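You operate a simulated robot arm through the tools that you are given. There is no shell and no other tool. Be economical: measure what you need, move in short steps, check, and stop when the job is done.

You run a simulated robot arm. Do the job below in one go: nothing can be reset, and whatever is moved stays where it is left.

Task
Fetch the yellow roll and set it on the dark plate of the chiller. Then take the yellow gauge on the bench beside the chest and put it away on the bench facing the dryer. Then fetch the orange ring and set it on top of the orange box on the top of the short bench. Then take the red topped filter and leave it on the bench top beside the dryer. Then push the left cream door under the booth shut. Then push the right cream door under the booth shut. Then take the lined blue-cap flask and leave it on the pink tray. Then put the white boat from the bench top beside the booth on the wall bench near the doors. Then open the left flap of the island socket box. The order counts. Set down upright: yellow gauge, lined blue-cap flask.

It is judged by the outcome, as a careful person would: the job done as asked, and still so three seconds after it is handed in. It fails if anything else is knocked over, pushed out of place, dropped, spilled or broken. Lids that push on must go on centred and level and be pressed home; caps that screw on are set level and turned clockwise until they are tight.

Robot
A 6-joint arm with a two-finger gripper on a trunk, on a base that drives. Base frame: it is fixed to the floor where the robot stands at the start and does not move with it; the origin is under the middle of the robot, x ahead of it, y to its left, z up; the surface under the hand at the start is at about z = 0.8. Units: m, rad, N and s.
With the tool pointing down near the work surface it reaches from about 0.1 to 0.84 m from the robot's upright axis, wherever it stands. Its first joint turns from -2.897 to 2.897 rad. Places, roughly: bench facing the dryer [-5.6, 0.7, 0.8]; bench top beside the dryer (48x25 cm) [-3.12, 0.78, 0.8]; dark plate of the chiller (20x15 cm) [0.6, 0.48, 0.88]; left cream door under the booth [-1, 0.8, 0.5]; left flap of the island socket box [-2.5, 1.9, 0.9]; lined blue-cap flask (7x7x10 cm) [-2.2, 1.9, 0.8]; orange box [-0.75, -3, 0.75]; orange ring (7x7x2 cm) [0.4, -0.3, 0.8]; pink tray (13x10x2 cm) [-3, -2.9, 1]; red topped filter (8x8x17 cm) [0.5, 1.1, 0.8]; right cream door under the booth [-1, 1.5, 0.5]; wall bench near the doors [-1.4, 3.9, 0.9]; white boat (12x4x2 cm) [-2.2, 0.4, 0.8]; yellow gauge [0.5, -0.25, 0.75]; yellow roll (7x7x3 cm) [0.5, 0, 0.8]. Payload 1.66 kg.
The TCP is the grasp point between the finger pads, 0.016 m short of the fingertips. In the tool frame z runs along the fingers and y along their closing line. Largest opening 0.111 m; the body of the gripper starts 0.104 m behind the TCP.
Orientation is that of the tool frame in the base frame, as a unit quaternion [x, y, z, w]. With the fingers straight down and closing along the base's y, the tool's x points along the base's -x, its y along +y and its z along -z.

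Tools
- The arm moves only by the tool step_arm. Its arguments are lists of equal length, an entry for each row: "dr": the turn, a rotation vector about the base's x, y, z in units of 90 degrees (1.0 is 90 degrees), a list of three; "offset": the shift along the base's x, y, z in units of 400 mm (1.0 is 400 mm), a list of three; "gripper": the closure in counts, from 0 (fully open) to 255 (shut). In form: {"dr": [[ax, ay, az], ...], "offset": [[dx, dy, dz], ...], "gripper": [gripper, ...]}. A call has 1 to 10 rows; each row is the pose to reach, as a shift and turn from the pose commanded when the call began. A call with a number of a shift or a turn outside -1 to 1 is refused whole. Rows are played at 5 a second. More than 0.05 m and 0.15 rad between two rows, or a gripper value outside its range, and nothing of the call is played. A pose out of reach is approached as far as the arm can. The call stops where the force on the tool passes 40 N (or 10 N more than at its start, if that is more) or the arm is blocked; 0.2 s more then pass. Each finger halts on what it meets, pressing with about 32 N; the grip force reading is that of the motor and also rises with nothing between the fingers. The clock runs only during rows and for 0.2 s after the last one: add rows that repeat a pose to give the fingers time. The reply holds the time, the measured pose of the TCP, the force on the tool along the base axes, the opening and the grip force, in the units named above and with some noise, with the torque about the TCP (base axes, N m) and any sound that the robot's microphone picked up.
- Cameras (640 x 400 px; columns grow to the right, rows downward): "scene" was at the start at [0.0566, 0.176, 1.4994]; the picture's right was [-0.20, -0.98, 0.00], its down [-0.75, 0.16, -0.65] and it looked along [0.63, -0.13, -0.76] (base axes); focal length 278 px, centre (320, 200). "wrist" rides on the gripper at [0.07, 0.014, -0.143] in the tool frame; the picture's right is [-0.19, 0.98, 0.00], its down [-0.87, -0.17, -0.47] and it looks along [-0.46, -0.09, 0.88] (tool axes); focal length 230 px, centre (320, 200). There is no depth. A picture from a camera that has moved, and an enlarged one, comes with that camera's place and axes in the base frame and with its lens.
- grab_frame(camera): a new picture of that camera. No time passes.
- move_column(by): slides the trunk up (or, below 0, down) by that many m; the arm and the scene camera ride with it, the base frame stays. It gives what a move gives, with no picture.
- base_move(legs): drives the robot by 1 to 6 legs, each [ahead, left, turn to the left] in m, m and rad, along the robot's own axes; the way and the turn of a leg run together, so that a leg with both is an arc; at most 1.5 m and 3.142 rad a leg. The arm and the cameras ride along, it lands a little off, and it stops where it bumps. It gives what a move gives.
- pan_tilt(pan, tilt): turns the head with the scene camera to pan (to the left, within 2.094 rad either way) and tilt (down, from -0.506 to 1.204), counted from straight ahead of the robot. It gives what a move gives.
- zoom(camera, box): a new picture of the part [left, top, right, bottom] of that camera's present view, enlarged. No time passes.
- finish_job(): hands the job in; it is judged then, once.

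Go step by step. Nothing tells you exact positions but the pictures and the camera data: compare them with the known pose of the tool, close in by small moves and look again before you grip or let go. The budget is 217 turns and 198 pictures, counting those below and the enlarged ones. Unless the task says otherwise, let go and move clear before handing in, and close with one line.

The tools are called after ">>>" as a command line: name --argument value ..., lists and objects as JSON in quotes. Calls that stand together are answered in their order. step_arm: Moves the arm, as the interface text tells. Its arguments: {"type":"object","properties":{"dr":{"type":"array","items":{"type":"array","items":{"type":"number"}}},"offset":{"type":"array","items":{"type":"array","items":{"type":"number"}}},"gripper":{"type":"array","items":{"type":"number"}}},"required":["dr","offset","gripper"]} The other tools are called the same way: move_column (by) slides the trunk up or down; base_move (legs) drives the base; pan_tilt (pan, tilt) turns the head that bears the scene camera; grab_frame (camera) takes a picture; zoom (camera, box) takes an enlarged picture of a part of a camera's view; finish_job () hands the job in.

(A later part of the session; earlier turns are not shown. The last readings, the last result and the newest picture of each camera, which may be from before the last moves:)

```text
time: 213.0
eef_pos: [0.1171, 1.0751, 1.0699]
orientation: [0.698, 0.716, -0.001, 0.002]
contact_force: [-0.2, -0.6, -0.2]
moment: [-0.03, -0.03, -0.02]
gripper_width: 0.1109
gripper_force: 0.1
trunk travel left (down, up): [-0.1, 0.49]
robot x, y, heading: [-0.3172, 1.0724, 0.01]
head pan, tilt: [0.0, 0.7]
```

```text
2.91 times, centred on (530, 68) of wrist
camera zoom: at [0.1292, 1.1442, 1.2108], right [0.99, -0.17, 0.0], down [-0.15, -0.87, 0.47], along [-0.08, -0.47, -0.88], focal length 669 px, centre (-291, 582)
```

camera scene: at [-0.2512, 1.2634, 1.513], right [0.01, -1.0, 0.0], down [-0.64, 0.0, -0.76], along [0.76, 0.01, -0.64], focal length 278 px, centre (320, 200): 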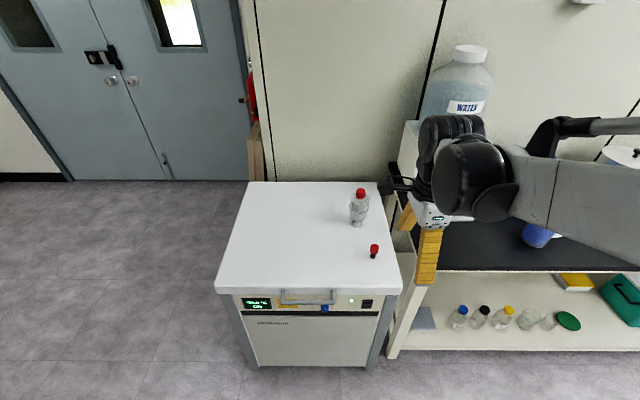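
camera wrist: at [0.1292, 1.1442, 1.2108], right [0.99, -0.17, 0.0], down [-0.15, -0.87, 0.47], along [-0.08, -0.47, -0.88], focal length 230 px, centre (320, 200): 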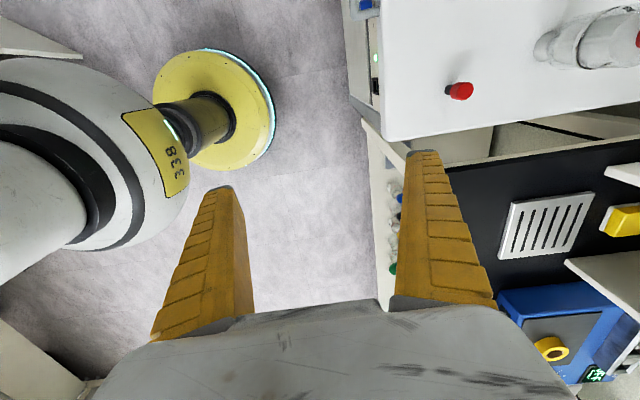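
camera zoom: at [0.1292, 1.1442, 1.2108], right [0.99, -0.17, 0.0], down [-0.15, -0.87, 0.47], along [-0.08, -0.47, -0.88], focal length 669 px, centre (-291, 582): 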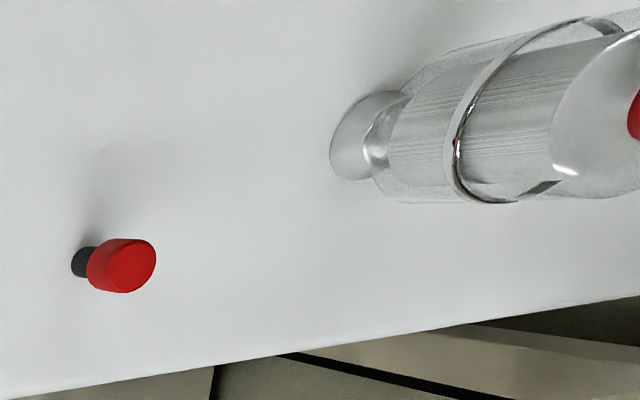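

The filter stands at about (0.46, 1.133), with a body about 70 mm wide and its top near z 0.965. I'll move above it.

>>> step_arm --dr '[[0, 0, 0], [0, 0, 0], [0, 0, 0], [0, 0, 0], [0, 0, 0], [0, 0, 0], [0, 0, 0], [0, 0, 0]]' --offset '[[0.11, 0.02, 0], [0.22, 0.04, 0], [0.33, 0.06, 0], [0.44, 0.08, 0], [0.55, 0.1, 0], [0.66, 0.12, 0], [0.77, 0.14, 0], [0.86, 0.14, 0]]' --gripper '[0, 0, 0, 0, 0, 0, 0, 0]'

>>> grab_frame --camera "wrist"

>>> grab_frame --camera "scene"

```text
time: 214.8
eef_pos: [0.4612, 1.1293, 1.0688]
orientation: [0.698, 0.716, -0.001, 0.001]
contact_force: [-0.1, -0.3, 0.2]
moment: [0.03, 0.03, 0.01]
gripper_width: 0.1108
gripper_force: 0.0
trunk travel left (down, up): [-0.1, 0.49]
robot x, y, heading: [-0.3136, 1.0715, 0.008]
head pan, tilt: [0.0, 0.7]
```

```text
129 pictures are left
camera wrist: at [0.4731, 1.2003, 1.2098], right [0.99, -0.17, 0.0], down [-0.15, -0.87, 0.47], along [-0.08, -0.47, -0.88], focal length 230 px, centre (320, 200)
```

wrist: 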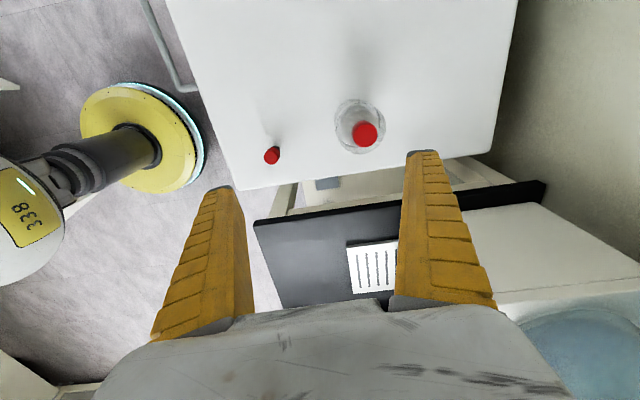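

```text
128 pictures are left
camera scene: at [-0.2505, 1.2634, 1.513], right [0.01, -1.0, 0.0], down [-0.64, 0.0, -0.76], along [0.76, 0.01, -0.64], focal length 278 px, centre (320, 200)
```

scene: 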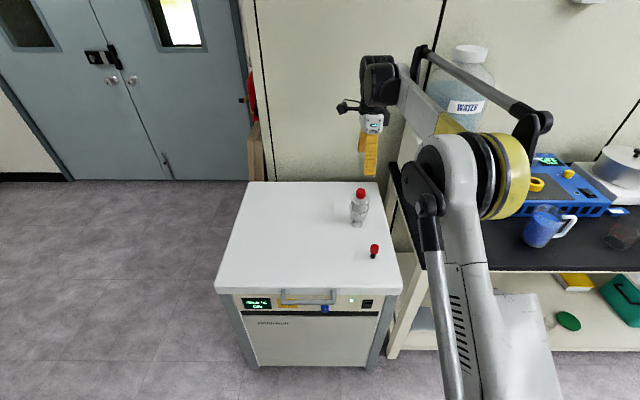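

The filter is further off than I thought, at (0.515, 1.128) with its top at z 0.915, so the chest top is about 0.745. I'll move the base 0.1 m closer and recentre.

>>> base_move --legs '[[0.1, 0, 0]]'

>>> step_arm --dr '[[0, 0, 0], [0, 0, 0], [0, 0, 0], [0, 0, 0]]' --offset '[[-0.06, 0, 0], [-0.1125, 0, -0.05], [-0.1125, 0, -0.15], [-0.1125, 0, -0.25]]' --gripper '[0, 0, 0, 0]'

>>> grab_frame --camera "wrist"

>>> zoom --camera "scene" --box '[280, 120, 440, 220]'

```text
time: 215.9
eef_pos: [0.5603, 1.1305, 1.068]
orientation: [0.698, 0.716, -0.002, 0.001]
contact_force: [1.0, -0.3, 0.5]
moment: [-0.01, 0.04, -0.01]
gripper_width: 0.111
gripper_force: 0.1
trunk travel left (down, up): [-0.1, 0.49]
robot x, y, heading: [-0.2175, 1.0707, 0.006]
head pan, tilt: [0.0, 0.7]
```

```text
time: 216.9
eef_pos: [0.5151, 1.1299, 0.9687]
orientation: [0.698, 0.716, -0.002, 0.002]
contact_force: [-0.2, 0.0, 0.8]
moment: [-0.02, 0.01, -0.02]
gripper_width: 0.1107
gripper_force: 0.1
trunk travel left (down, up): [-0.1, 0.49]
robot x, y, heading: [-0.2167, 1.0717, 0.006]
head pan, tilt: [0.0, 0.7]
```

```text
127 pictures are left
camera wrist: at [0.5275, 1.2012, 1.11], right [0.99, -0.17, 0.0], down [-0.15, -0.87, 0.47], along [-0.08, -0.47, -0.88], focal length 230 px, centre (320, 200)
```

wrist: 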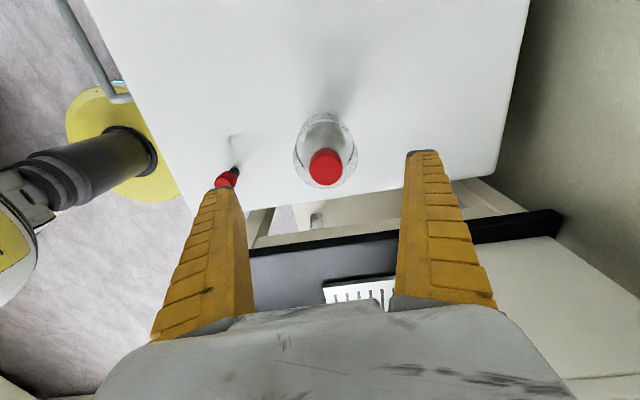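

```text
4.00 times, centred on (360, 170) of scene
camera zoom: at [-0.1507, 1.2642, 1.513], right [0.01, -1.0, 0.0], down [-0.64, -0.01, -0.76], along [0.76, 0.01, -0.64], focal length 1113 px, centre (160, 320)
```

zoom: 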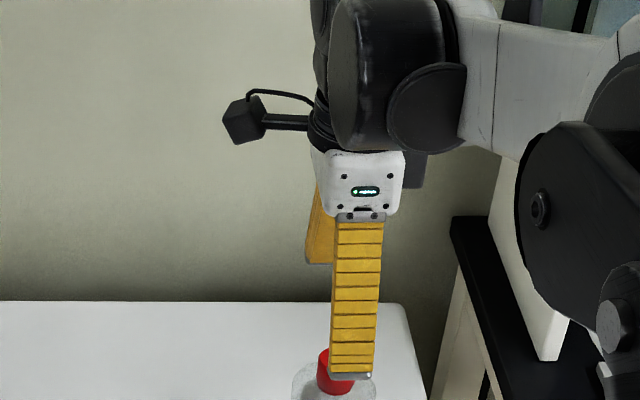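

Aligned. I'll descend around the body and grip.

>>> step_arm --dr '[[0, 0, 0], [0, 0, 0], [0, 0, 0], [0, 0, 0], [0, 0, 0], [0, 0, 0], [0, 0, 0]]' --offset '[[0.012, 0, -0.08], [0.012, 0, -0.18], [0.012, 0, -0.26], [0.012, 0, -0.3], [0.012, 0, -0.3], [0.012, 0, -0.3], [0.012, 0, -0.3]]' --gripper '[0, 0, 0, 0, 70, 130, 130]'

>>> grab_frame --camera "wrist"

>>> grab_frame --camera "scene"

```text
time: 218.5
eef_pos: [0.5194, 1.1308, 0.8482]
orientation: [0.699, 0.715, -0.002, 0.001]
contact_force: [0.7, -0.5, 0.4]
moment: [0.04, 0.02, 0.01]
gripper_width: 0.0695
gripper_force: 32.6
trunk travel left (down, up): [-0.1, 0.49]
robot x, y, heading: [-0.2137, 1.0733, 0.003]
head pan, tilt: [0.0, 0.7]
```

```text
125 pictures are left
camera wrist: at [0.5325, 1.2009, 0.9895], right [0.99, -0.17, 0.0], down [-0.15, -0.87, 0.47], along [-0.08, -0.47, -0.88], focal length 230 px, centre (320, 200)
```

wrist: 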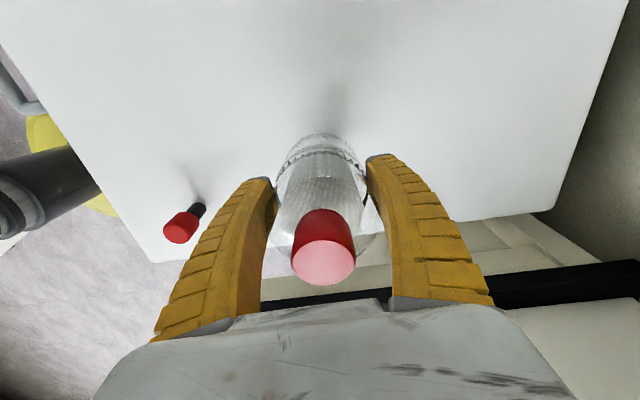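

```text
124 pictures are left
camera scene: at [-0.1509, 1.2642, 1.513], right [0.01, -1.0, 0.0], down [-0.64, -0.01, -0.76], along [0.76, 0.01, -0.64], focal length 278 px, centre (320, 200)
```

scene: 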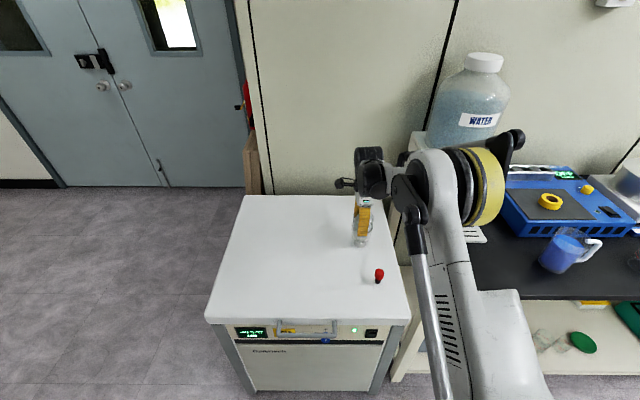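

The filter is gripped at 70 mm. I'll lift it, tuck it in, and look along the north side of the island for the way to the dryer.

>>> step_arm --dr '[[0, 0, 0], [0, 0, 0], [0, 0, 0], [0, 0, 0], [0, 0, 0], [0, 0, 0], [0, 0, 0], [0, 0, 0], [0, 0, 0], [0, 0, 0]]' --offset '[[0, 0, 0.06], [0, 0, 0.17], [0, 0, 0.29], [0, 0, 0.41], [0, 0, 0.5], [-0.12, 0, 0.54], [-0.24, 0, 0.58], [-0.36, 0, 0.62], [-0.48, 0, 0.65], [-0.6, 0, 0.65]]' --gripper '[130, 130, 130, 130, 130, 130, 130, 130, 130, 130]'

>>> base_move --legs '[[-0.12, 0, 0], [0, 1.4, 0], [0, 0.3, 3.1]]'

>>> pan_tilt --pan 0.0 --tilt 0.4

>>> grab_frame --camera "scene"

>>> grab_frame --camera "wrist"

```text
refused: row 6 steps farther than a row can; nothing moved
```

```text
time: 233.7
eef_pos: [-1.2809, 2.4277, 0.8475]
orientation: [0.71, -0.705, -0.002, -0.001]
contact_force: [0.3, 1.1, 1.2]
moment: [0.01, 0.01, 0.0]
gripper_width: 0.0697
gripper_force: 32.3
trunk travel left (down, up): [-0.1, 0.49]
robot x, y, heading: [-0.5436, 2.4716, 3.127]
head pan, tilt: [0.0, 0.7]
cut short: leg 3
```

```text
time: 234.5
eef_pos: [-1.2808, 2.4274, 0.8483]
orientation: [0.709, -0.705, -0.001, -0.002]
contact_force: [0.5, -0.4, 0.4]
moment: [-0.06, -0.01, -0.01]
gripper_width: 0.0695
gripper_force: 31.7
trunk travel left (down, up): [-0.1, 0.49]
robot x, y, heading: [-0.5427, 2.4715, 3.127]
head pan, tilt: [0.0, 0.4]
```

```text
123 pictures are left
camera scene: at [-0.6177, 2.286, 1.5398], right [0.01, 1.0, 0.0], down [0.39, 0.0, -0.92], along [-0.92, 0.01, -0.39], focal length 278 px, centre (320, 200)
```

scene: 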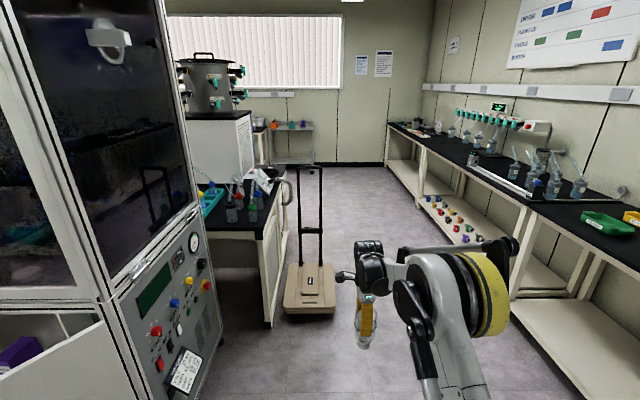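

```text
122 pictures are left
camera wrist: at [-1.293, 2.357, 0.9896], right [-0.98, 0.18, 0.0], down [0.16, 0.87, 0.47], along [0.09, 0.47, -0.88], focal length 230 px, centre (320, 200)
```

wrist: 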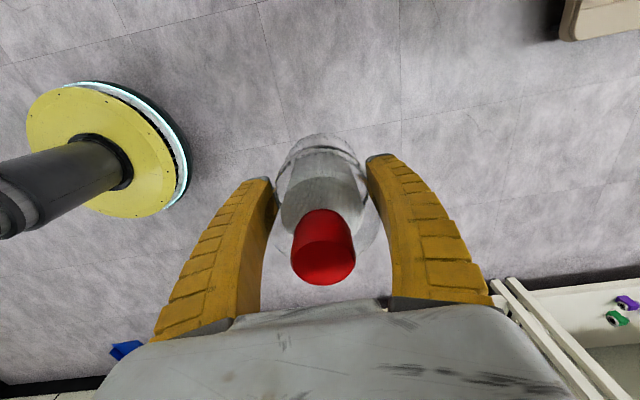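

The arm lift was refused and the base moved anyway, with the filter still low. The grip is intact, but I must check the chest top and what stopped the drive.

>>> pan_tilt --pan 2.09 --tilt 0.45

>>> grab_frame --camera "scene"

>>> zoom --camera "scene" --box '[240, 150, 480, 300]'

>>> step_arm --dr '[[0, 0, 0], [0, 0, 0], [0, 0, 0], [0, 0, 0], [0, 0, 0]]' --offset '[[0, 0, 0.1], [0, 0, 0.22], [0, 0, 0.34], [0, 0, 0.46], [0, 0, 0.56]]' --gripper '[130, 130, 130, 130, 130]'

```text
time: 236.5
eef_pos: [-1.2808, 2.4273, 0.8479]
orientation: [0.709, -0.705, -0.001, -0.001]
contact_force: [-0.5, -0.5, 0.3]
moment: [0.0, -0.01, -0.01]
gripper_width: 0.0698
gripper_force: 32.0
trunk travel left (down, up): [-0.1, 0.49]
robot x, y, heading: [-0.5468, 2.4738, 3.135]
head pan, tilt: [2.089, 0.45]
```

```text
121 pictures are left
camera scene: at [-0.4804, 2.2048, 1.5352], right [-0.87, -0.49, 0.0], down [-0.21, 0.38, -0.9], along [0.44, -0.79, -0.44], focal length 278 px, centre (320, 200)
```

scene: 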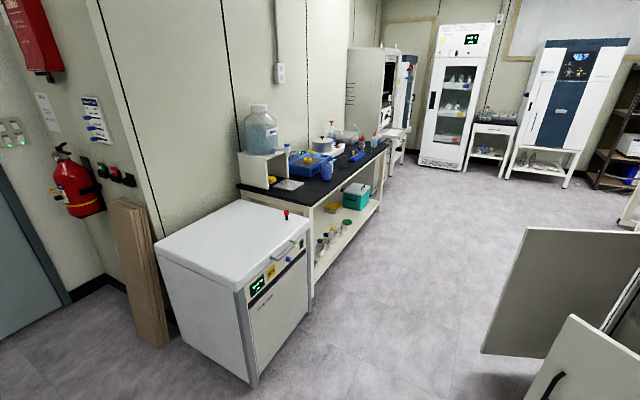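

```text
2.67 times, centred on (360, 225) of scene
camera zoom: at [-0.4804, 2.2048, 1.5352], right [-0.87, -0.49, 0.0], down [-0.21, 0.38, -0.9], along [0.44, -0.79, -0.44], focal length 742 px, centre (213, 133)
```

zoom: 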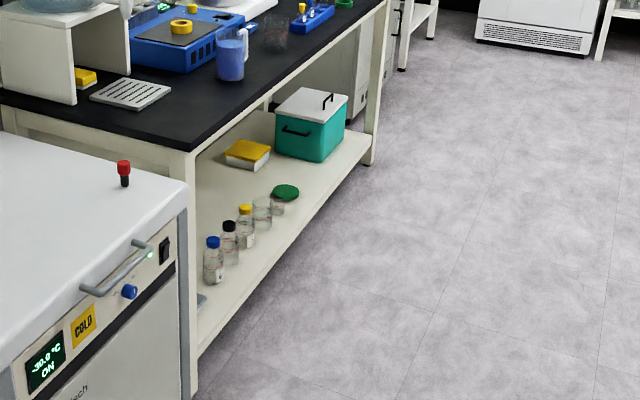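

```text
time: 237.7
eef_pos: [-1.2806, 2.4272, 1.0725]
orientation: [0.709, -0.705, -0.001, -0.001]
contact_force: [0.4, 0.0, -2.4]
moment: [-0.01, 0.01, -0.02]
gripper_width: 0.0694
gripper_force: 31.7
trunk travel left (down, up): [-0.1, 0.49]
robot x, y, heading: [-0.5425, 2.4728, 3.132]
head pan, tilt: [2.089, 0.45]
```

The chest top is undisturbed and nothing was hit. I'll tuck the arm in, then drive west along y of about 3.05, between the hand cart and the wall bench.

>>> step_arm --dr '[[0, 0, 0], [0, 0, 0], [0, 0, 0], [0, 0, 0], [0, 0, 0], [0, 0, 0]]' --offset '[[0.12, 0, 0], [0.24, 0, 0], [0.36, 0, 0], [0.48, 0, 0], [0.6, 0, 0], [0.72, 0, 0]]' --gripper '[130, 130, 130, 130, 130, 130]'

>>> pan_tilt --pan 0.0 --tilt 0.4

>>> base_move --legs '[[0, -0.55, 0], [1.5, 0, 0], [1.5, 0, 0], [0.6, 0, 0]]'

>>> grab_frame --camera "scene"

```text
time: 239.1
eef_pos: [-0.9908, 2.4272, 1.0719]
orientation: [0.709, -0.705, -0.001, -0.001]
contact_force: [-1.2, 0.4, -3.3]
moment: [-0.01, 0.03, -0.03]
gripper_width: 0.0696
gripper_force: 32.1
trunk travel left (down, up): [-0.1, 0.49]
robot x, y, heading: [-0.5454, 2.4745, 3.126]
head pan, tilt: [2.089, 0.45]
```

```text
time: 241.1
eef_pos: [-0.9931, 2.4274, 1.0719]
orientation: [0.71, -0.704, -0.001, -0.001]
contact_force: [0.5, 0.0, -2.2]
moment: [-0.02, 0.0, 0.02]
gripper_width: 0.0696
gripper_force: 32.0
trunk travel left (down, up): [-0.1, 0.49]
robot x, y, heading: [-0.5457, 2.4721, 3.134]
head pan, tilt: [0.0, 0.4]
```

```text
time: 261.4
eef_pos: [-4.606, 2.9694, 1.0729]
orientation: [0.712, -0.703, -0.001, -0.001]
contact_force: [-0.3, 0.0, -2.4]
moment: [-0.03, 0.0, -0.02]
gripper_width: 0.0695
gripper_force: 31.3
trunk travel left (down, up): [-0.1, 0.49]
robot x, y, heading: [-4.1551, 3.0206, 3.141]
head pan, tilt: [0.0, 0.4]
```

```text
119 pictures are left
camera scene: at [-4.2305, 2.8307, 1.5399], right [0.0, 1.0, 0.0], down [0.39, 0.0, -0.92], along [-0.92, 0.0, -0.39], focal length 278 px, centre (320, 200)
```

scene: 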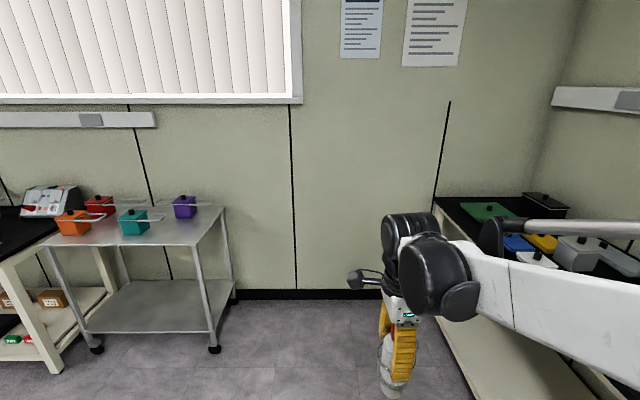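

Now I'll turn to face -y and look down the dryer aisle.

>>> base_move --legs '[[0, 0, 1.57]]'

>>> pan_tilt --pan 0.3 --tilt 0.4

>>> grab_frame --camera "scene"

```text
time: 265.6
eef_pos: [-4.1046, 2.571, 1.0714]
orientation: [1.0, 0.01, -0.001, 0.0]
contact_force: [-0.3, 0.3, -3.1]
moment: [0.0, -0.01, -0.03]
gripper_width: 0.0695
gripper_force: 31.9
trunk travel left (down, up): [-0.1, 0.49]
robot x, y, heading: [-4.1583, 3.0173, -1.568]
head pan, tilt: [0.0, 0.4]
```

```text
time: 266.4
eef_pos: [-4.1065, 2.5704, 1.0711]
orientation: [1.0, 0.009, -0.001, -0.001]
contact_force: [-0.2, -0.6, -1.9]
moment: [-0.04, -0.01, 0.0]
gripper_width: 0.0696
gripper_force: 32.3
trunk travel left (down, up): [-0.1, 0.49]
robot x, y, heading: [-4.1538, 3.019, -1.568]
head pan, tilt: [0.3, 0.4]
```

```text
118 pictures are left
camera scene: at [-3.9391, 2.9524, 1.5399], right [-0.95, -0.3, 0.0], down [-0.12, 0.37, -0.92], along [0.27, -0.88, -0.39], focal length 278 px, centre (320, 200)
```

scene: 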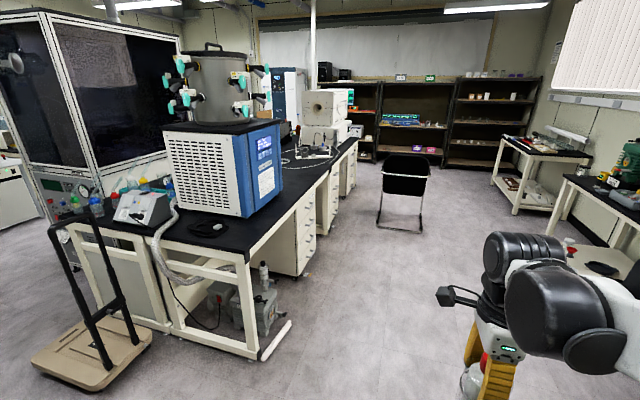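

The free bench top beside the freeze dryer is near (-3.1, 0.8), and the island edge is at x ≈ -3.25. I'll drive to face it.

>>> base_move --legs '[[1.5, 0, 0], [0.65, 0, 0], [0, 0, 1.57], [0.35, 0, 0]]'

>>> pan_tilt --pan 0.0 --tilt 0.7

>>> grab_frame --camera "scene"

>>> grab_frame --camera "wrist"

```text
time: 282.7
eef_pos: [-3.3625, 0.8943, 1.0722]
orientation: [0.711, 0.703, -0.002, 0.002]
contact_force: [0.2, -0.2, -1.8]
moment: [0.0, 0.03, 0.02]
gripper_width: 0.0692
gripper_force: 31.8
trunk travel left (down, up): [-0.1, 0.49]
robot x, y, heading: [-3.8132, 0.8523, -0.026]
head pan, tilt: [0.3, 0.4]
```

```text
time: 283.5
eef_pos: [-3.3623, 0.8946, 1.0714]
orientation: [0.711, 0.704, -0.001, 0.001]
contact_force: [-0.3, -0.4, -2.0]
moment: [0.02, 0.02, 0.0]
gripper_width: 0.0695
gripper_force: 32.4
trunk travel left (down, up): [-0.1, 0.49]
robot x, y, heading: [-3.808, 0.8526, -0.026]
head pan, tilt: [0.0, 0.7]
```

```text
117 pictures are left
camera scene: at [-3.7403, 1.0459, 1.5131], right [-0.03, -1.0, 0.0], down [-0.64, 0.02, -0.77], along [0.77, -0.02, -0.64], focal length 278 px, centre (320, 200)
```

scene: 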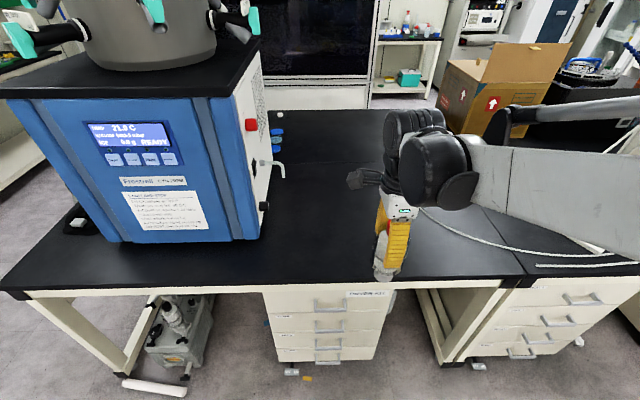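

```text
116 pictures are left
camera wrist: at [-3.3474, 0.9642, 1.2137], right [0.98, -0.2, 0.0], down [-0.18, -0.86, 0.47], along [-0.1, -0.47, -0.88], focal length 230 px, centre (320, 200)
```

wrist: 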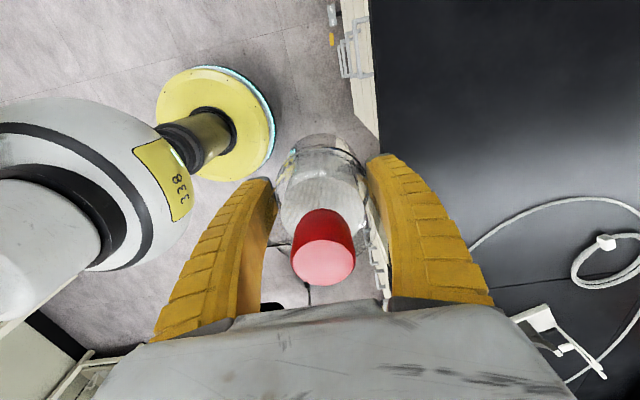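

The area is clear. I'll carry the filter to (-3.11, 0.82) and lower part-way.

>>> step_arm --dr '[[0, 0, 0], [0, 0, 0], [0, 0, 0], [0, 0, 0], [0, 0, 0], [0, 0, 0], [0, 0, 0], [0, 0, 0]]' --offset '[[0.11, -0.03, 0], [0.22, -0.06, 0], [0.33, -0.09, 0], [0.44, -0.12, 0], [0.55, -0.15, 0], [0.63, -0.187, 0], [0.63, -0.187, -0.11], [0.63, -0.187, -0.22]]' --gripper '[130, 130, 130, 130, 130, 130, 130, 130]'

>>> grab_frame --camera "wrist"

>>> zoom --camera "scene" --box '[300, 120, 460, 220]'

```text
time: 285.3
eef_pos: [-3.1104, 0.8198, 0.9836]
orientation: [0.711, 0.703, -0.001, 0.001]
contact_force: [0.4, -0.5, -2.2]
moment: [0.0, -0.01, -0.01]
gripper_width: 0.0699
gripper_force: 31.7
trunk travel left (down, up): [-0.1, 0.49]
robot x, y, heading: [-3.8125, 0.858, -0.026]
head pan, tilt: [0.0, 0.7]
```

```text
115 pictures are left
camera wrist: at [-3.0951, 0.8896, 1.1255], right [0.98, -0.2, 0.0], down [-0.18, -0.86, 0.47], along [-0.1, -0.47, -0.88], focal length 230 px, centre (320, 200)
```

wrist: 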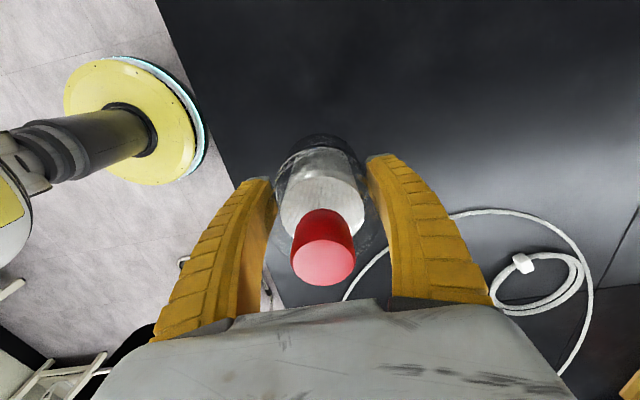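

```text
4.00 times, centred on (380, 170) of scene
camera zoom: at [-3.7399, 1.0459, 1.513], right [-0.03, -1.0, 0.0], down [-0.64, 0.02, -0.76], along [0.76, -0.02, -0.64], focal length 1113 px, centre (80, 320)
```

zoom: 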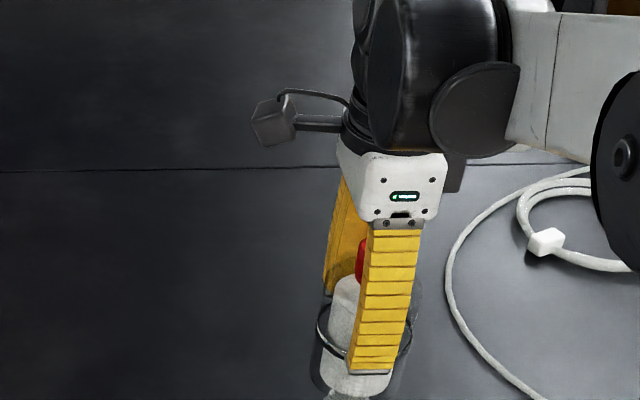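

>>> step_arm --dr '[[0, 0, 0], [0, 0, 0], [0, 0, 0], [0, 0, 0], [0, 0, 0]]' --offset '[[0, 0, -0.07], [0, 0, -0.13], [0, 0, -0.15], [0, 0, -0.165], [0, 0, -0.18]]' --gripper '[130, 130, 130, 130, 130]'

>>> grab_frame --camera "wrist"

```text
time: 286.5
eef_pos: [-3.1097, 0.8213, 0.9123]
orientation: [0.711, 0.703, 0.0, 0.001]
contact_force: [-0.2, -0.5, -2.1]
moment: [0.02, -0.02, 0.05]
gripper_width: 0.0696
gripper_force: 31.4
trunk travel left (down, up): [-0.1, 0.49]
robot x, y, heading: [-3.8162, 0.8551, -0.028]
head pan, tilt: [0.0, 0.7]
```

```text
113 pictures are left
camera wrist: at [-3.0954, 0.8893, 1.0539], right [0.98, -0.2, 0.0], down [-0.18, -0.86, 0.47], along [-0.1, -0.47, -0.88], focal length 230 px, centre (320, 200)
```

wrist: 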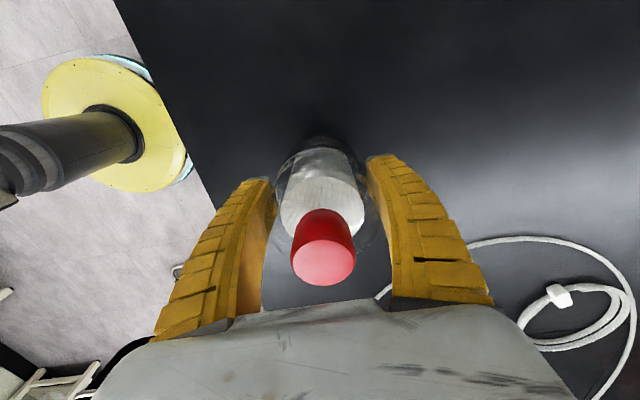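

>>> step_arm --dr '[[0, 0, 0], [0, 0, 0], [0, 0, 0], [0, 0, 0], [0, 0, 0], [0, 0, 0]]' --offset '[[0, 0, -0.008], [0, 0, -0.016], [0, 0, -0.024], [0, 0, -0.032], [0, 0, -0.04], [0, 0, -0.04]]' --gripper '[130, 130, 130, 130, 130, 130]'

```text
time: 287.9
eef_pos: [-3.1121, 0.8205, 0.8976]
orientation: [0.711, 0.703, 0.0, 0.002]
contact_force: [6.2, 0.1, 20.3]
moment: [-0.13, -0.2, 0.05]
gripper_width: 0.0701
gripper_force: 32.2
trunk travel left (down, up): [-0.1, 0.49]
robot x, y, heading: [-3.8122, 0.8537, -0.034]
head pan, tilt: [0.0, 0.7]
```

Contact. I'll open gently, then lift.

>>> step_arm --dr '[[0, 0, 0], [0, 0, 0], [0, 0, 0], [0, 0, 0], [0, 0, 0], [0, 0, 0], [0, 0, 0], [0, 0, 0], [0, 0, 0], [0, 0, 0]]' --offset '[[0, 0, 0.004], [0, 0, 0.004], [0, 0, 0.004], [0, 0, 0.004], [0, 0, 0.004], [0, 0, 0.06], [0, 0, 0.16], [0, 0, 0.28], [0, 0, 0.4], [0, 0, 0.5]]' --gripper '[110, 80, 40, 0, 0, 0, 0, 0, 0, 0]'

>>> grab_frame --camera "wrist"

>>> zoom --camera "scene" --box '[260, 100, 500, 250]'

```text
time: 290.1
eef_pos: [-3.1114, 0.8204, 1.0954]
orientation: [0.711, 0.703, -0.002, 0.001]
contact_force: [0.2, 0.5, 0.7]
moment: [-0.01, 0.04, 0.04]
gripper_width: 0.1108
gripper_force: 0.1
trunk travel left (down, up): [-0.1, 0.49]
robot x, y, heading: [-3.8091, 0.8531, -0.027]
head pan, tilt: [0.0, 0.7]
```

```text
112 pictures are left
camera wrist: at [-3.0961, 0.8894, 1.237], right [0.98, -0.2, 0.0], down [-0.18, -0.86, 0.47], along [-0.09, -0.47, -0.88], focal length 230 px, centre (320, 200)
```

wrist: 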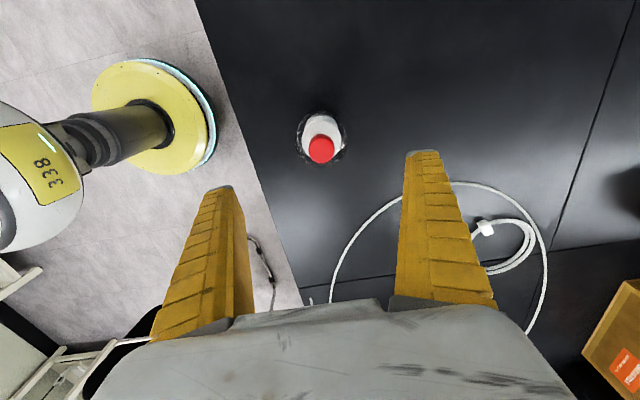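

```text
2.67 times, centred on (380, 175) of scene
camera zoom: at [-3.7407, 1.0458, 1.5131], right [-0.03, -1.0, 0.0], down [-0.64, 0.02, -0.77], along [0.76, -0.02, -0.64], focal length 742 px, centre (160, 267)
```

zoom: 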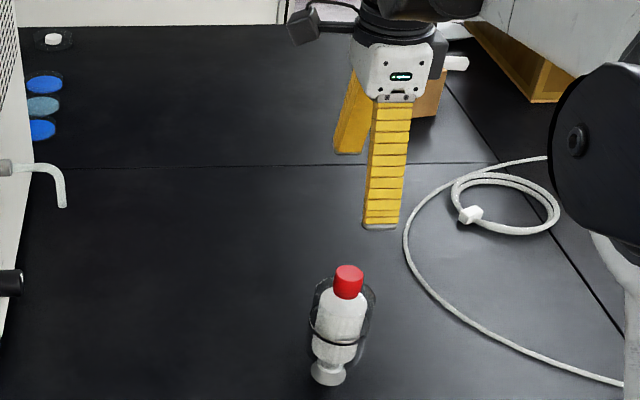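

The filter stands upright by the dryer. Next are the booth doors, so I'll retract the arm and drive back by the north lane.

>>> step_arm --dr '[[0, 0, 0], [0, 0, 0], [0, 0, 0], [0, 0, 0], [0, 0, 0], [0, 0, 0]]' --offset '[[-0.12, 0.02, 0], [-0.24, 0.04, 0], [-0.36, 0.06, 0], [-0.48, 0.08, 0], [-0.6, 0.1, 0], [-0.7, 0.12, 0]]' --gripper '[0, 0, 0, 0, 0, 0]'

>>> base_move --legs '[[-0.4, 0, 0.03], [0, 1.1, 0], [0, 1.1, 0], [1.5, 0, 0], [1.5, 0, 0], [0.75, 0, 0]]'

>>> pan_tilt --pan -1.3 --tilt 0.4

>>> grab_frame --camera "scene"

```text
time: 291.5
eef_pos: [-3.3919, 0.8681, 1.0957]
orientation: [0.71, 0.704, -0.001, 0.001]
contact_force: [-0.5, 0.6, -0.3]
moment: [0.01, -0.01, -0.01]
gripper_width: 0.1111
gripper_force: 0.1
trunk travel left (down, up): [-0.1, 0.49]
robot x, y, heading: [-3.8113, 0.8545, -0.031]
head pan, tilt: [0.0, 0.7]
```

```text
time: 322.2
eef_pos: [-0.0566, 3.0704, 1.096]
orientation: [0.701, 0.713, -0.001, 0.001]
contact_force: [0.0, 0.4, -0.2]
moment: [0.01, 0.05, 0.01]
gripper_width: 0.1111
gripper_force: 0.0
trunk travel left (down, up): [-0.1, 0.49]
robot x, y, heading: [-0.4784, 3.0476, 0.005]
head pan, tilt: [0.0, 0.7]
```

```text
time: 323.6
eef_pos: [-0.0571, 3.0704, 1.0961]
orientation: [0.701, 0.714, -0.001, 0.001]
contact_force: [-0.1, -0.1, 0.3]
moment: [0.04, 0.01, 0.03]
gripper_width: 0.1111
gripper_force: 0.1
trunk travel left (down, up): [-0.1, 0.49]
robot x, y, heading: [-0.4749, 3.0436, 0.001]
head pan, tilt: [-1.3, 0.4]
```

```text
110 pictures are left
camera scene: at [-0.4718, 3.1499, 1.5399], right [-0.96, -0.27, 0.0], down [-0.1, 0.38, -0.92], along [0.25, -0.89, -0.39], focal length 278 px, centre (320, 200)
```

scene: 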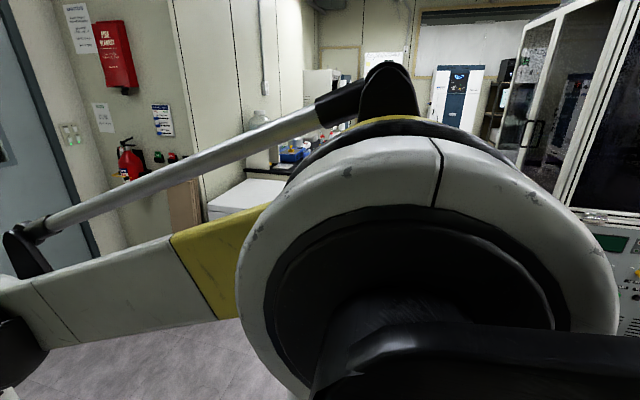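

>>> base_move --legs '[[0.2, 0, 0], [0, -0.75, 0], [0, 0, 3.14]]'

>>> pan_tilt --pan 0.7 --tilt 0.6

>>> grab_frame --camera "scene"

```text
time: 336.2
eef_pos: [-0.6988, 2.2844, 1.0953]
orientation: [0.708, -0.707, -0.002, -0.002]
contact_force: [1.3, -0.6, 0.0]
moment: [0.01, 0.0, 0.0]
gripper_width: 0.1109
gripper_force: 0.0
trunk travel left (down, up): [-0.1, 0.49]
robot x, y, heading: [-0.2808, 2.3026, 3.128]
head pan, tilt: [-1.3, 0.4]
```

```text
time: 338.1
eef_pos: [-0.6998, 2.2847, 1.0956]
orientation: [0.708, -0.707, -0.001, -0.001]
contact_force: [0.1, -0.2, -0.2]
moment: [0.03, 0.02, 0.01]
gripper_width: 0.1108
gripper_force: 0.0
trunk travel left (down, up): [-0.1, 0.49]
robot x, y, heading: [-0.2781, 2.3023, 3.126]
head pan, tilt: [0.7, 0.6]
```

```text
109 pictures are left
camera scene: at [-0.3286, 2.0571, 1.5217], right [-0.63, 0.77, 0.0], down [0.44, 0.36, -0.83], along [-0.64, -0.52, -0.56], focal length 278 px, centre (320, 200)
```

scene: 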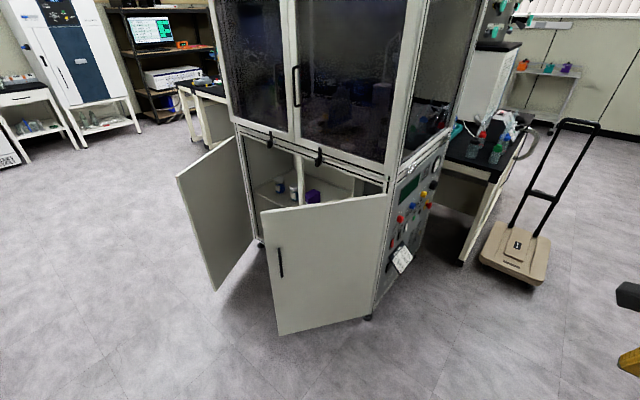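

The left door is hinged at about (-1.2, 0.755) and stands roughly 68° open, free edge near (-0.75, 0.94), tops at z ≈ 0.93. I'll drive in front of it with the hand high and turn the closed gripper.

>>> base_move --legs '[[0, 1.42, 0.015], [0.1, 0, 0]]'

>>> step_arm --dr '[[0, 0, 0.09], [0, 0, 0.18], [0, 0, 0.27], [0, 0, 0.36], [0, 0, 0.45], [0, 0, 0.54], [0, 0, 0.63], [0, 0, 0.72], [0, 0, 0.81], [0, 0, 0.9]]' --offset '[[0, 0, 0], [0, 0, 0], [0, 0, 0], [0, 0, 0], [0, 0, 0], [0, 0, 0], [0, 0, 0], [0, 0, 0], [0, 0, 0], [0, 0, 0]]' --gripper '[60, 120, 200, 255, 255, 255, 255, 255, 255, 255]'

>>> pan_tilt --pan 0.0 --tilt 0.75

>>> grab_frame --camera "scene"

```text
time: 346.0
eef_pos: [-0.8138, 0.8544, 1.0941]
orientation: [0.711, -0.703, -0.001, -0.001]
contact_force: [0.3, -1.2, -0.6]
moment: [0.02, -0.02, -0.01]
gripper_width: 0.111
gripper_force: 0.0
trunk travel left (down, up): [-0.1, 0.49]
robot x, y, heading: [-0.3916, 0.8745, 3.136]
head pan, tilt: [0.7, 0.6]
```

```text
time: 348.2
eef_pos: [-0.8118, 0.8546, 1.096]
orientation: [0.997, -0.071, -0.002, 0.0]
contact_force: [0.0, -0.2, -0.3]
moment: [0.01, 0.02, -0.01]
gripper_width: 0.0
gripper_force: 28.6
trunk travel left (down, up): [-0.1, 0.49]
robot x, y, heading: [-0.3916, 0.8782, 3.136]
head pan, tilt: [0.7, 0.6]
```

```text
time: 349.3
eef_pos: [-0.8127, 0.8542, 1.0956]
orientation: [0.997, -0.073, -0.001, 0.0]
contact_force: [-0.7, -0.1, -0.7]
moment: [-0.02, -0.01, -0.01]
gripper_width: 0.0001
gripper_force: 28.6
trunk travel left (down, up): [-0.1, 0.49]
robot x, y, heading: [-0.3908, 0.8754, 3.136]
head pan, tilt: [0.0, 0.75]
```

```text
108 pictures are left
camera scene: at [-0.4545, 0.6878, 1.5088], right [0.0, 1.0, 0.0], down [0.68, 0.0, -0.73], along [-0.73, 0.0, -0.68], focal length 278 px, centre (320, 200)
```

scene: 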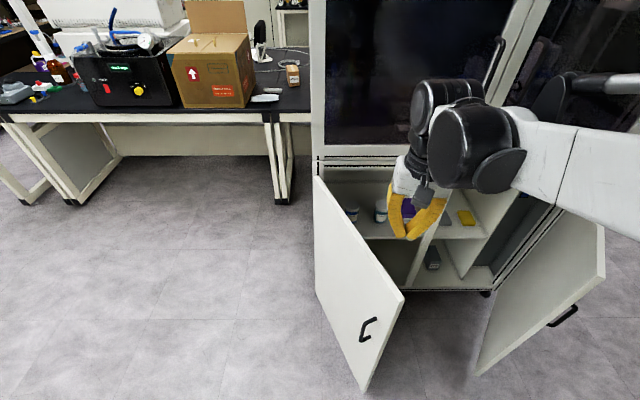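

The hand is right above the door edge. I'll shift it to the outer (south) side, tilt 30° toward the booth, and lower to z ≈ 0.875.

>>> step_arm --dr '[[0, 0, 0], [0, 0, 0], [0, 0, 0], [0, 0.08, 0], [0, 0.16, 0], [0, 0.24, 0], [0, 0.32, 0], [0, 0.32, 0], [0, 0.32, 0]]' --offset '[[0.02, -0.1, 0], [0.02, -0.2, 0], [0.02, -0.3, 0], [0.02, -0.3, -0.1], [0.02, -0.3, -0.2], [0.02, -0.3, -0.3], [0.02, -0.3, -0.4], [0.02, -0.3, -0.48], [0.02, -0.3, -0.55]]' --gripper '[255, 255, 255, 255, 255, 255, 255, 255, 255]'

>>> grab_frame --camera "scene"

>>> grab_frame --camera "wrist"

```text
time: 351.3
eef_pos: [-0.8066, 0.7341, 0.9013]
orientation: [0.966, -0.071, -0.249, 0.017]
contact_force: [-0.1, 0.5, 0.4]
moment: [0.01, 0.0, 0.0]
gripper_width: 0.0
gripper_force: 28.9
out of reach, approached as far as the arm can: row 9
trunk travel left (down, up): [-0.1, 0.49]
robot x, y, heading: [-0.385, 0.8742, 3.136]
head pan, tilt: [0.0, 0.75]
```

```text
107 pictures are left
camera scene: at [-0.4544, 0.688, 1.5089], right [0.0, 1.0, 0.0], down [0.68, 0.0, -0.73], along [-0.73, 0.0, -0.68], focal length 278 px, centre (320, 200)
```

scene: 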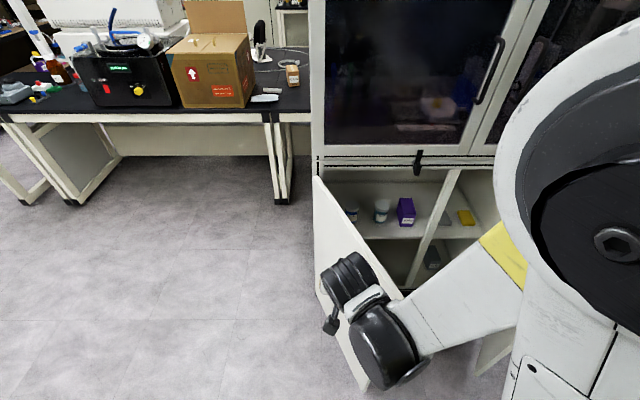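

```text
106 pictures are left
camera wrist: at [-0.6787, 0.7095, 0.993], right [-0.29, -0.94, 0.16], down [-0.5, 0.29, 0.82], along [-0.82, 0.16, -0.56], focal length 230 px, centre (320, 200)
```

wrist: 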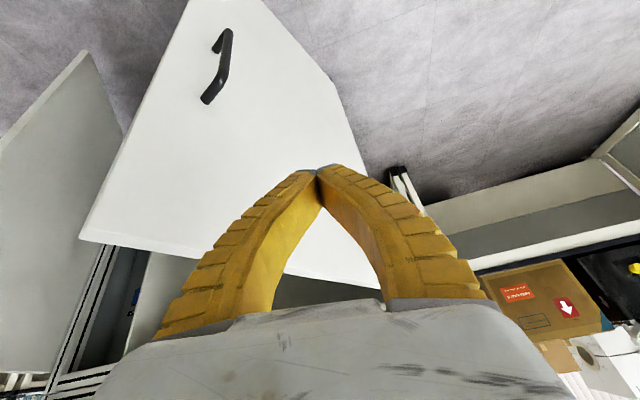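

The closed fingers are on the outer face of the left door. I'll push along its arc in small steps.

>>> step_arm --dr '[[0, 0, 0], [0, 0, 0], [0, 0, 0], [0, 0, 0], [0, 0, 0], [0, 0, 0], [0, 0, 0], [0, 0, 0], [0, 0, 0], [0, 0, 0]]' --offset '[[-0.03, 0.1, 0], [-0.07, 0.16, 0], [-0.1, 0.21, 0], [-0.12, 0.245, 0], [-0.1375, 0.2775, 0], [-0.17, 0.33, 0], [-0.2, 0.3775, 0], [-0.2375, 0.4225, 0], [-0.275, 0.4675, 0], [-0.3175, 0.5075, 0]]' --gripper '[255, 255, 255, 255, 255, 255, 255, 255, 255, 255]'

>>> grab_frame --camera "scene"

```text
time: 353.5
eef_pos: [-0.9344, 0.9367, 0.9016]
orientation: [0.966, -0.071, -0.249, 0.018]
contact_force: [-0.2, -0.7, -0.2]
moment: [0.0, 0.07, -0.02]
gripper_width: 0.0
gripper_force: 28.6
trunk travel left (down, up): [-0.1, 0.49]
robot x, y, heading: [-0.3892, 0.8766, 3.133]
head pan, tilt: [0.0, 0.75]
```

```text
105 pictures are left
camera scene: at [-0.4547, 0.6879, 1.5088], right [0.0, 1.0, 0.0], down [0.68, 0.0, -0.73], along [-0.73, 0.0, -0.68], focal length 278 px, centre (320, 200)
```

scene: 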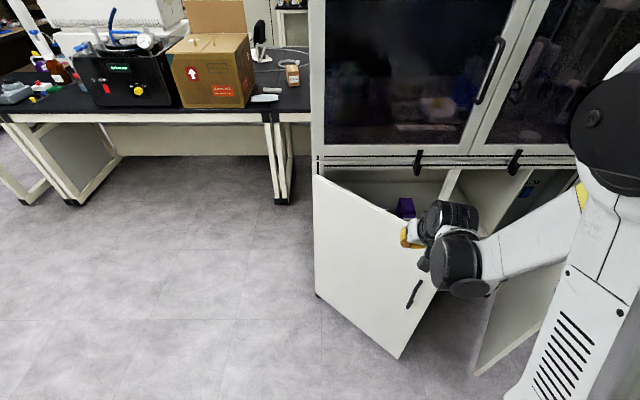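

>>> step_arm --dr '[[0, 0, 0], [0, 0, 0], [0, 0, 0], [0, 0, 0], [0, 0, 0], [0, 0, 0], [0, 0, 0], [0, 0, 0], [0, 0, 0], [0, 0, 0]]' --offset '[[-0.0425, 0.04, 0], [-0.09, 0.0775, 0], [-0.14, 0.11, 0], [-0.1925, 0.14, 0], [-0.2425, 0.165, 0], [-0.294, 0.186, 0], [-0.3525, 0.2075, 0], [-0.415, 0.2225, 0], [-0.4675, 0.2325, 0], [-0.5225, 0.24, 0]]' --gripper '[255, 255, 255, 255, 255, 255, 255, 255, 255, 255]'

>>> grab_frame --camera "scene"

>>> grab_frame --camera "wrist"

```text
time: 355.7
eef_pos: [-1.1435, 1.032, 0.9014]
orientation: [0.966, -0.071, -0.249, 0.017]
contact_force: [0.4, -0.2, -0.5]
moment: [0.03, -0.01, 0.01]
gripper_width: 0.0
gripper_force: 28.8
trunk travel left (down, up): [-0.1, 0.49]
robot x, y, heading: [-0.3939, 0.8748, 3.138]
head pan, tilt: [0.0, 0.75]
```

```text
104 pictures are left
camera scene: at [-0.4548, 0.6879, 1.5088], right [0.0, 1.0, 0.0], down [0.68, 0.0, -0.73], along [-0.73, 0.0, -0.68], focal length 278 px, centre (320, 200)
```

scene: 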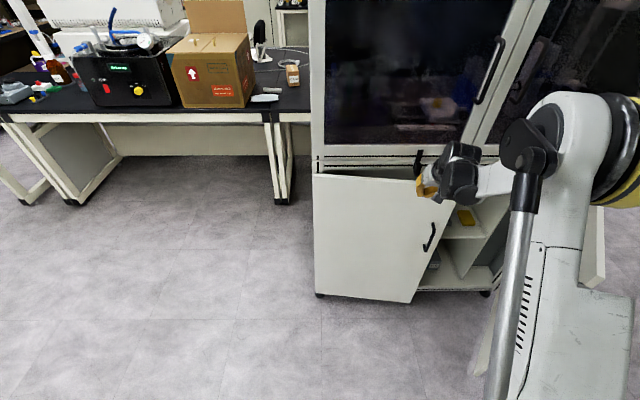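

```text
103 pictures are left
camera wrist: at [-1.0152, 1.0084, 0.9933], right [-0.29, -0.94, 0.16], down [-0.5, 0.29, 0.82], along [-0.82, 0.16, -0.56], focal length 230 px, centre (320, 200)
```

wrist: 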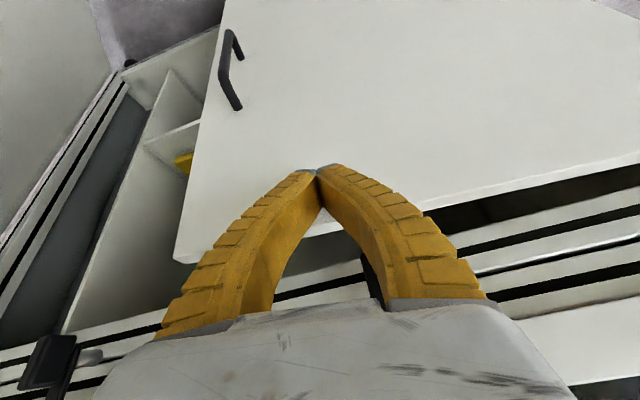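

Nearly shut. I'll push on in -x until it seats.

>>> step_arm --dr '[[0, 0, 0], [0, 0, 0], [0, 0, 0], [0, 0, 0], [0, 0, 0], [0, 0, 0]]' --offset '[[-0.025, 0, 0], [-0.05, 0, 0], [-0.075, 0, 0], [-0.1, 0, 0], [-0.125, 0, 0], [-0.15, 0, 0]]' --gripper '[255, 255, 255, 255, 255, 255]'

>>> grab_frame --camera "wrist"

>>> grab_frame --camera "scene"

```text
time: 356.8
eef_pos: [-1.1841, 1.0329, 0.8988]
orientation: [0.967, -0.069, -0.245, 0.017]
contact_force: [11.4, -1.4, -5.8]
moment: [0.16, 0.42, 0.22]
gripper_width: 0.0
gripper_force: 28.2
trunk travel left (down, up): [-0.1, 0.49]
robot x, y, heading: [-0.3874, 0.8766, 3.135]
head pan, tilt: [0.0, 0.75]
stopped in row 5: the force on the tool passed its limit at 53 N (the readings are from after the stop); the commanded pose is now the measured one
```

```text
102 pictures are left
camera wrist: at [-1.0562, 1.0088, 0.9921], right [-0.29, -0.94, 0.16], down [-0.51, 0.29, 0.81], along [-0.81, 0.16, -0.56], focal length 230 px, centre (320, 200)
```

wrist: 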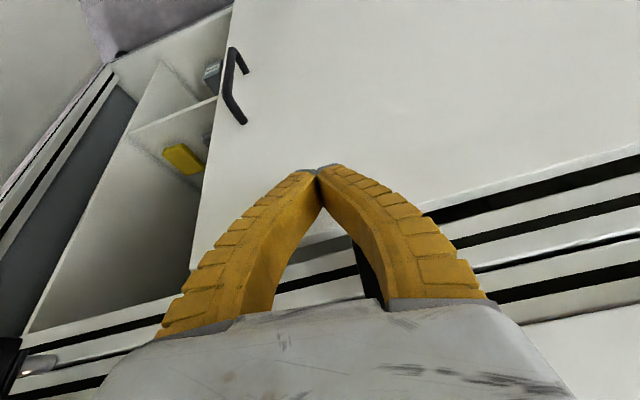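

```text
101 pictures are left
camera scene: at [-0.4533, 0.6878, 1.5088], right [0.01, 1.0, 0.0], down [0.68, 0.0, -0.73], along [-0.73, 0.0, -0.68], focal length 278 px, centre (320, 200)
```

scene: 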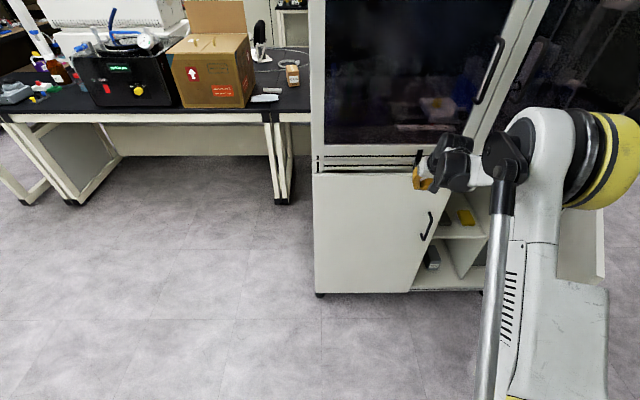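

>>> step_arm --dr '[[0, 0, 0], [0, 0, 0], [0, 0, 0], [0, 0, 0], [0, 0, 0], [0, 0, 0]]' --offset '[[0.05, 0, 0], [0.15, 0, 0.03], [0.25, 0, 0.1], [0.35, 0, 0.2], [0.4, -0.05, 0.3], [0.45, -0.1, 0.4]]' --gripper '[255, 255, 255, 255, 255, 255]'

>>> zoom --camera "scene" --box '[290, 130, 510, 310]'

>>> grab_frame --camera "wrist"

```text
refused: row 4 steps farther than a row can; nothing moved
```

```text
2.22 times, centred on (400, 220) of scene
camera zoom: at [-0.4533, 0.6878, 1.5088], right [0.01, 1.0, 0.0], down [0.68, 0.0, -0.73], along [-0.73, 0.0, -0.68], focal length 618 px, centre (142, 156)
```

zoom: 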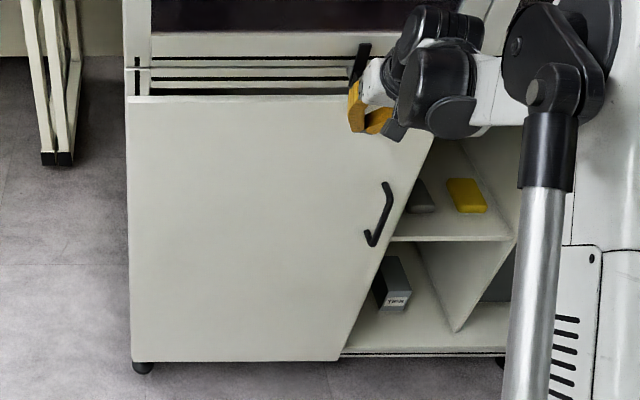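

```text
99 pictures are left
camera wrist: at [-1.0562, 1.0088, 0.9921], right [-0.29, -0.94, 0.16], down [-0.51, 0.29, 0.81], along [-0.81, 0.16, -0.56], focal length 230 px, centre (320, 200)
```

wrist: 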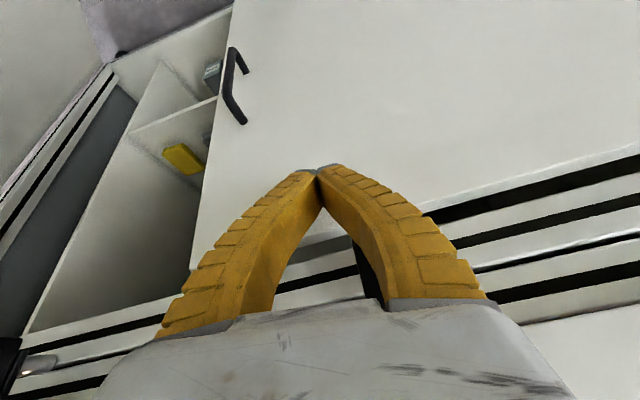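

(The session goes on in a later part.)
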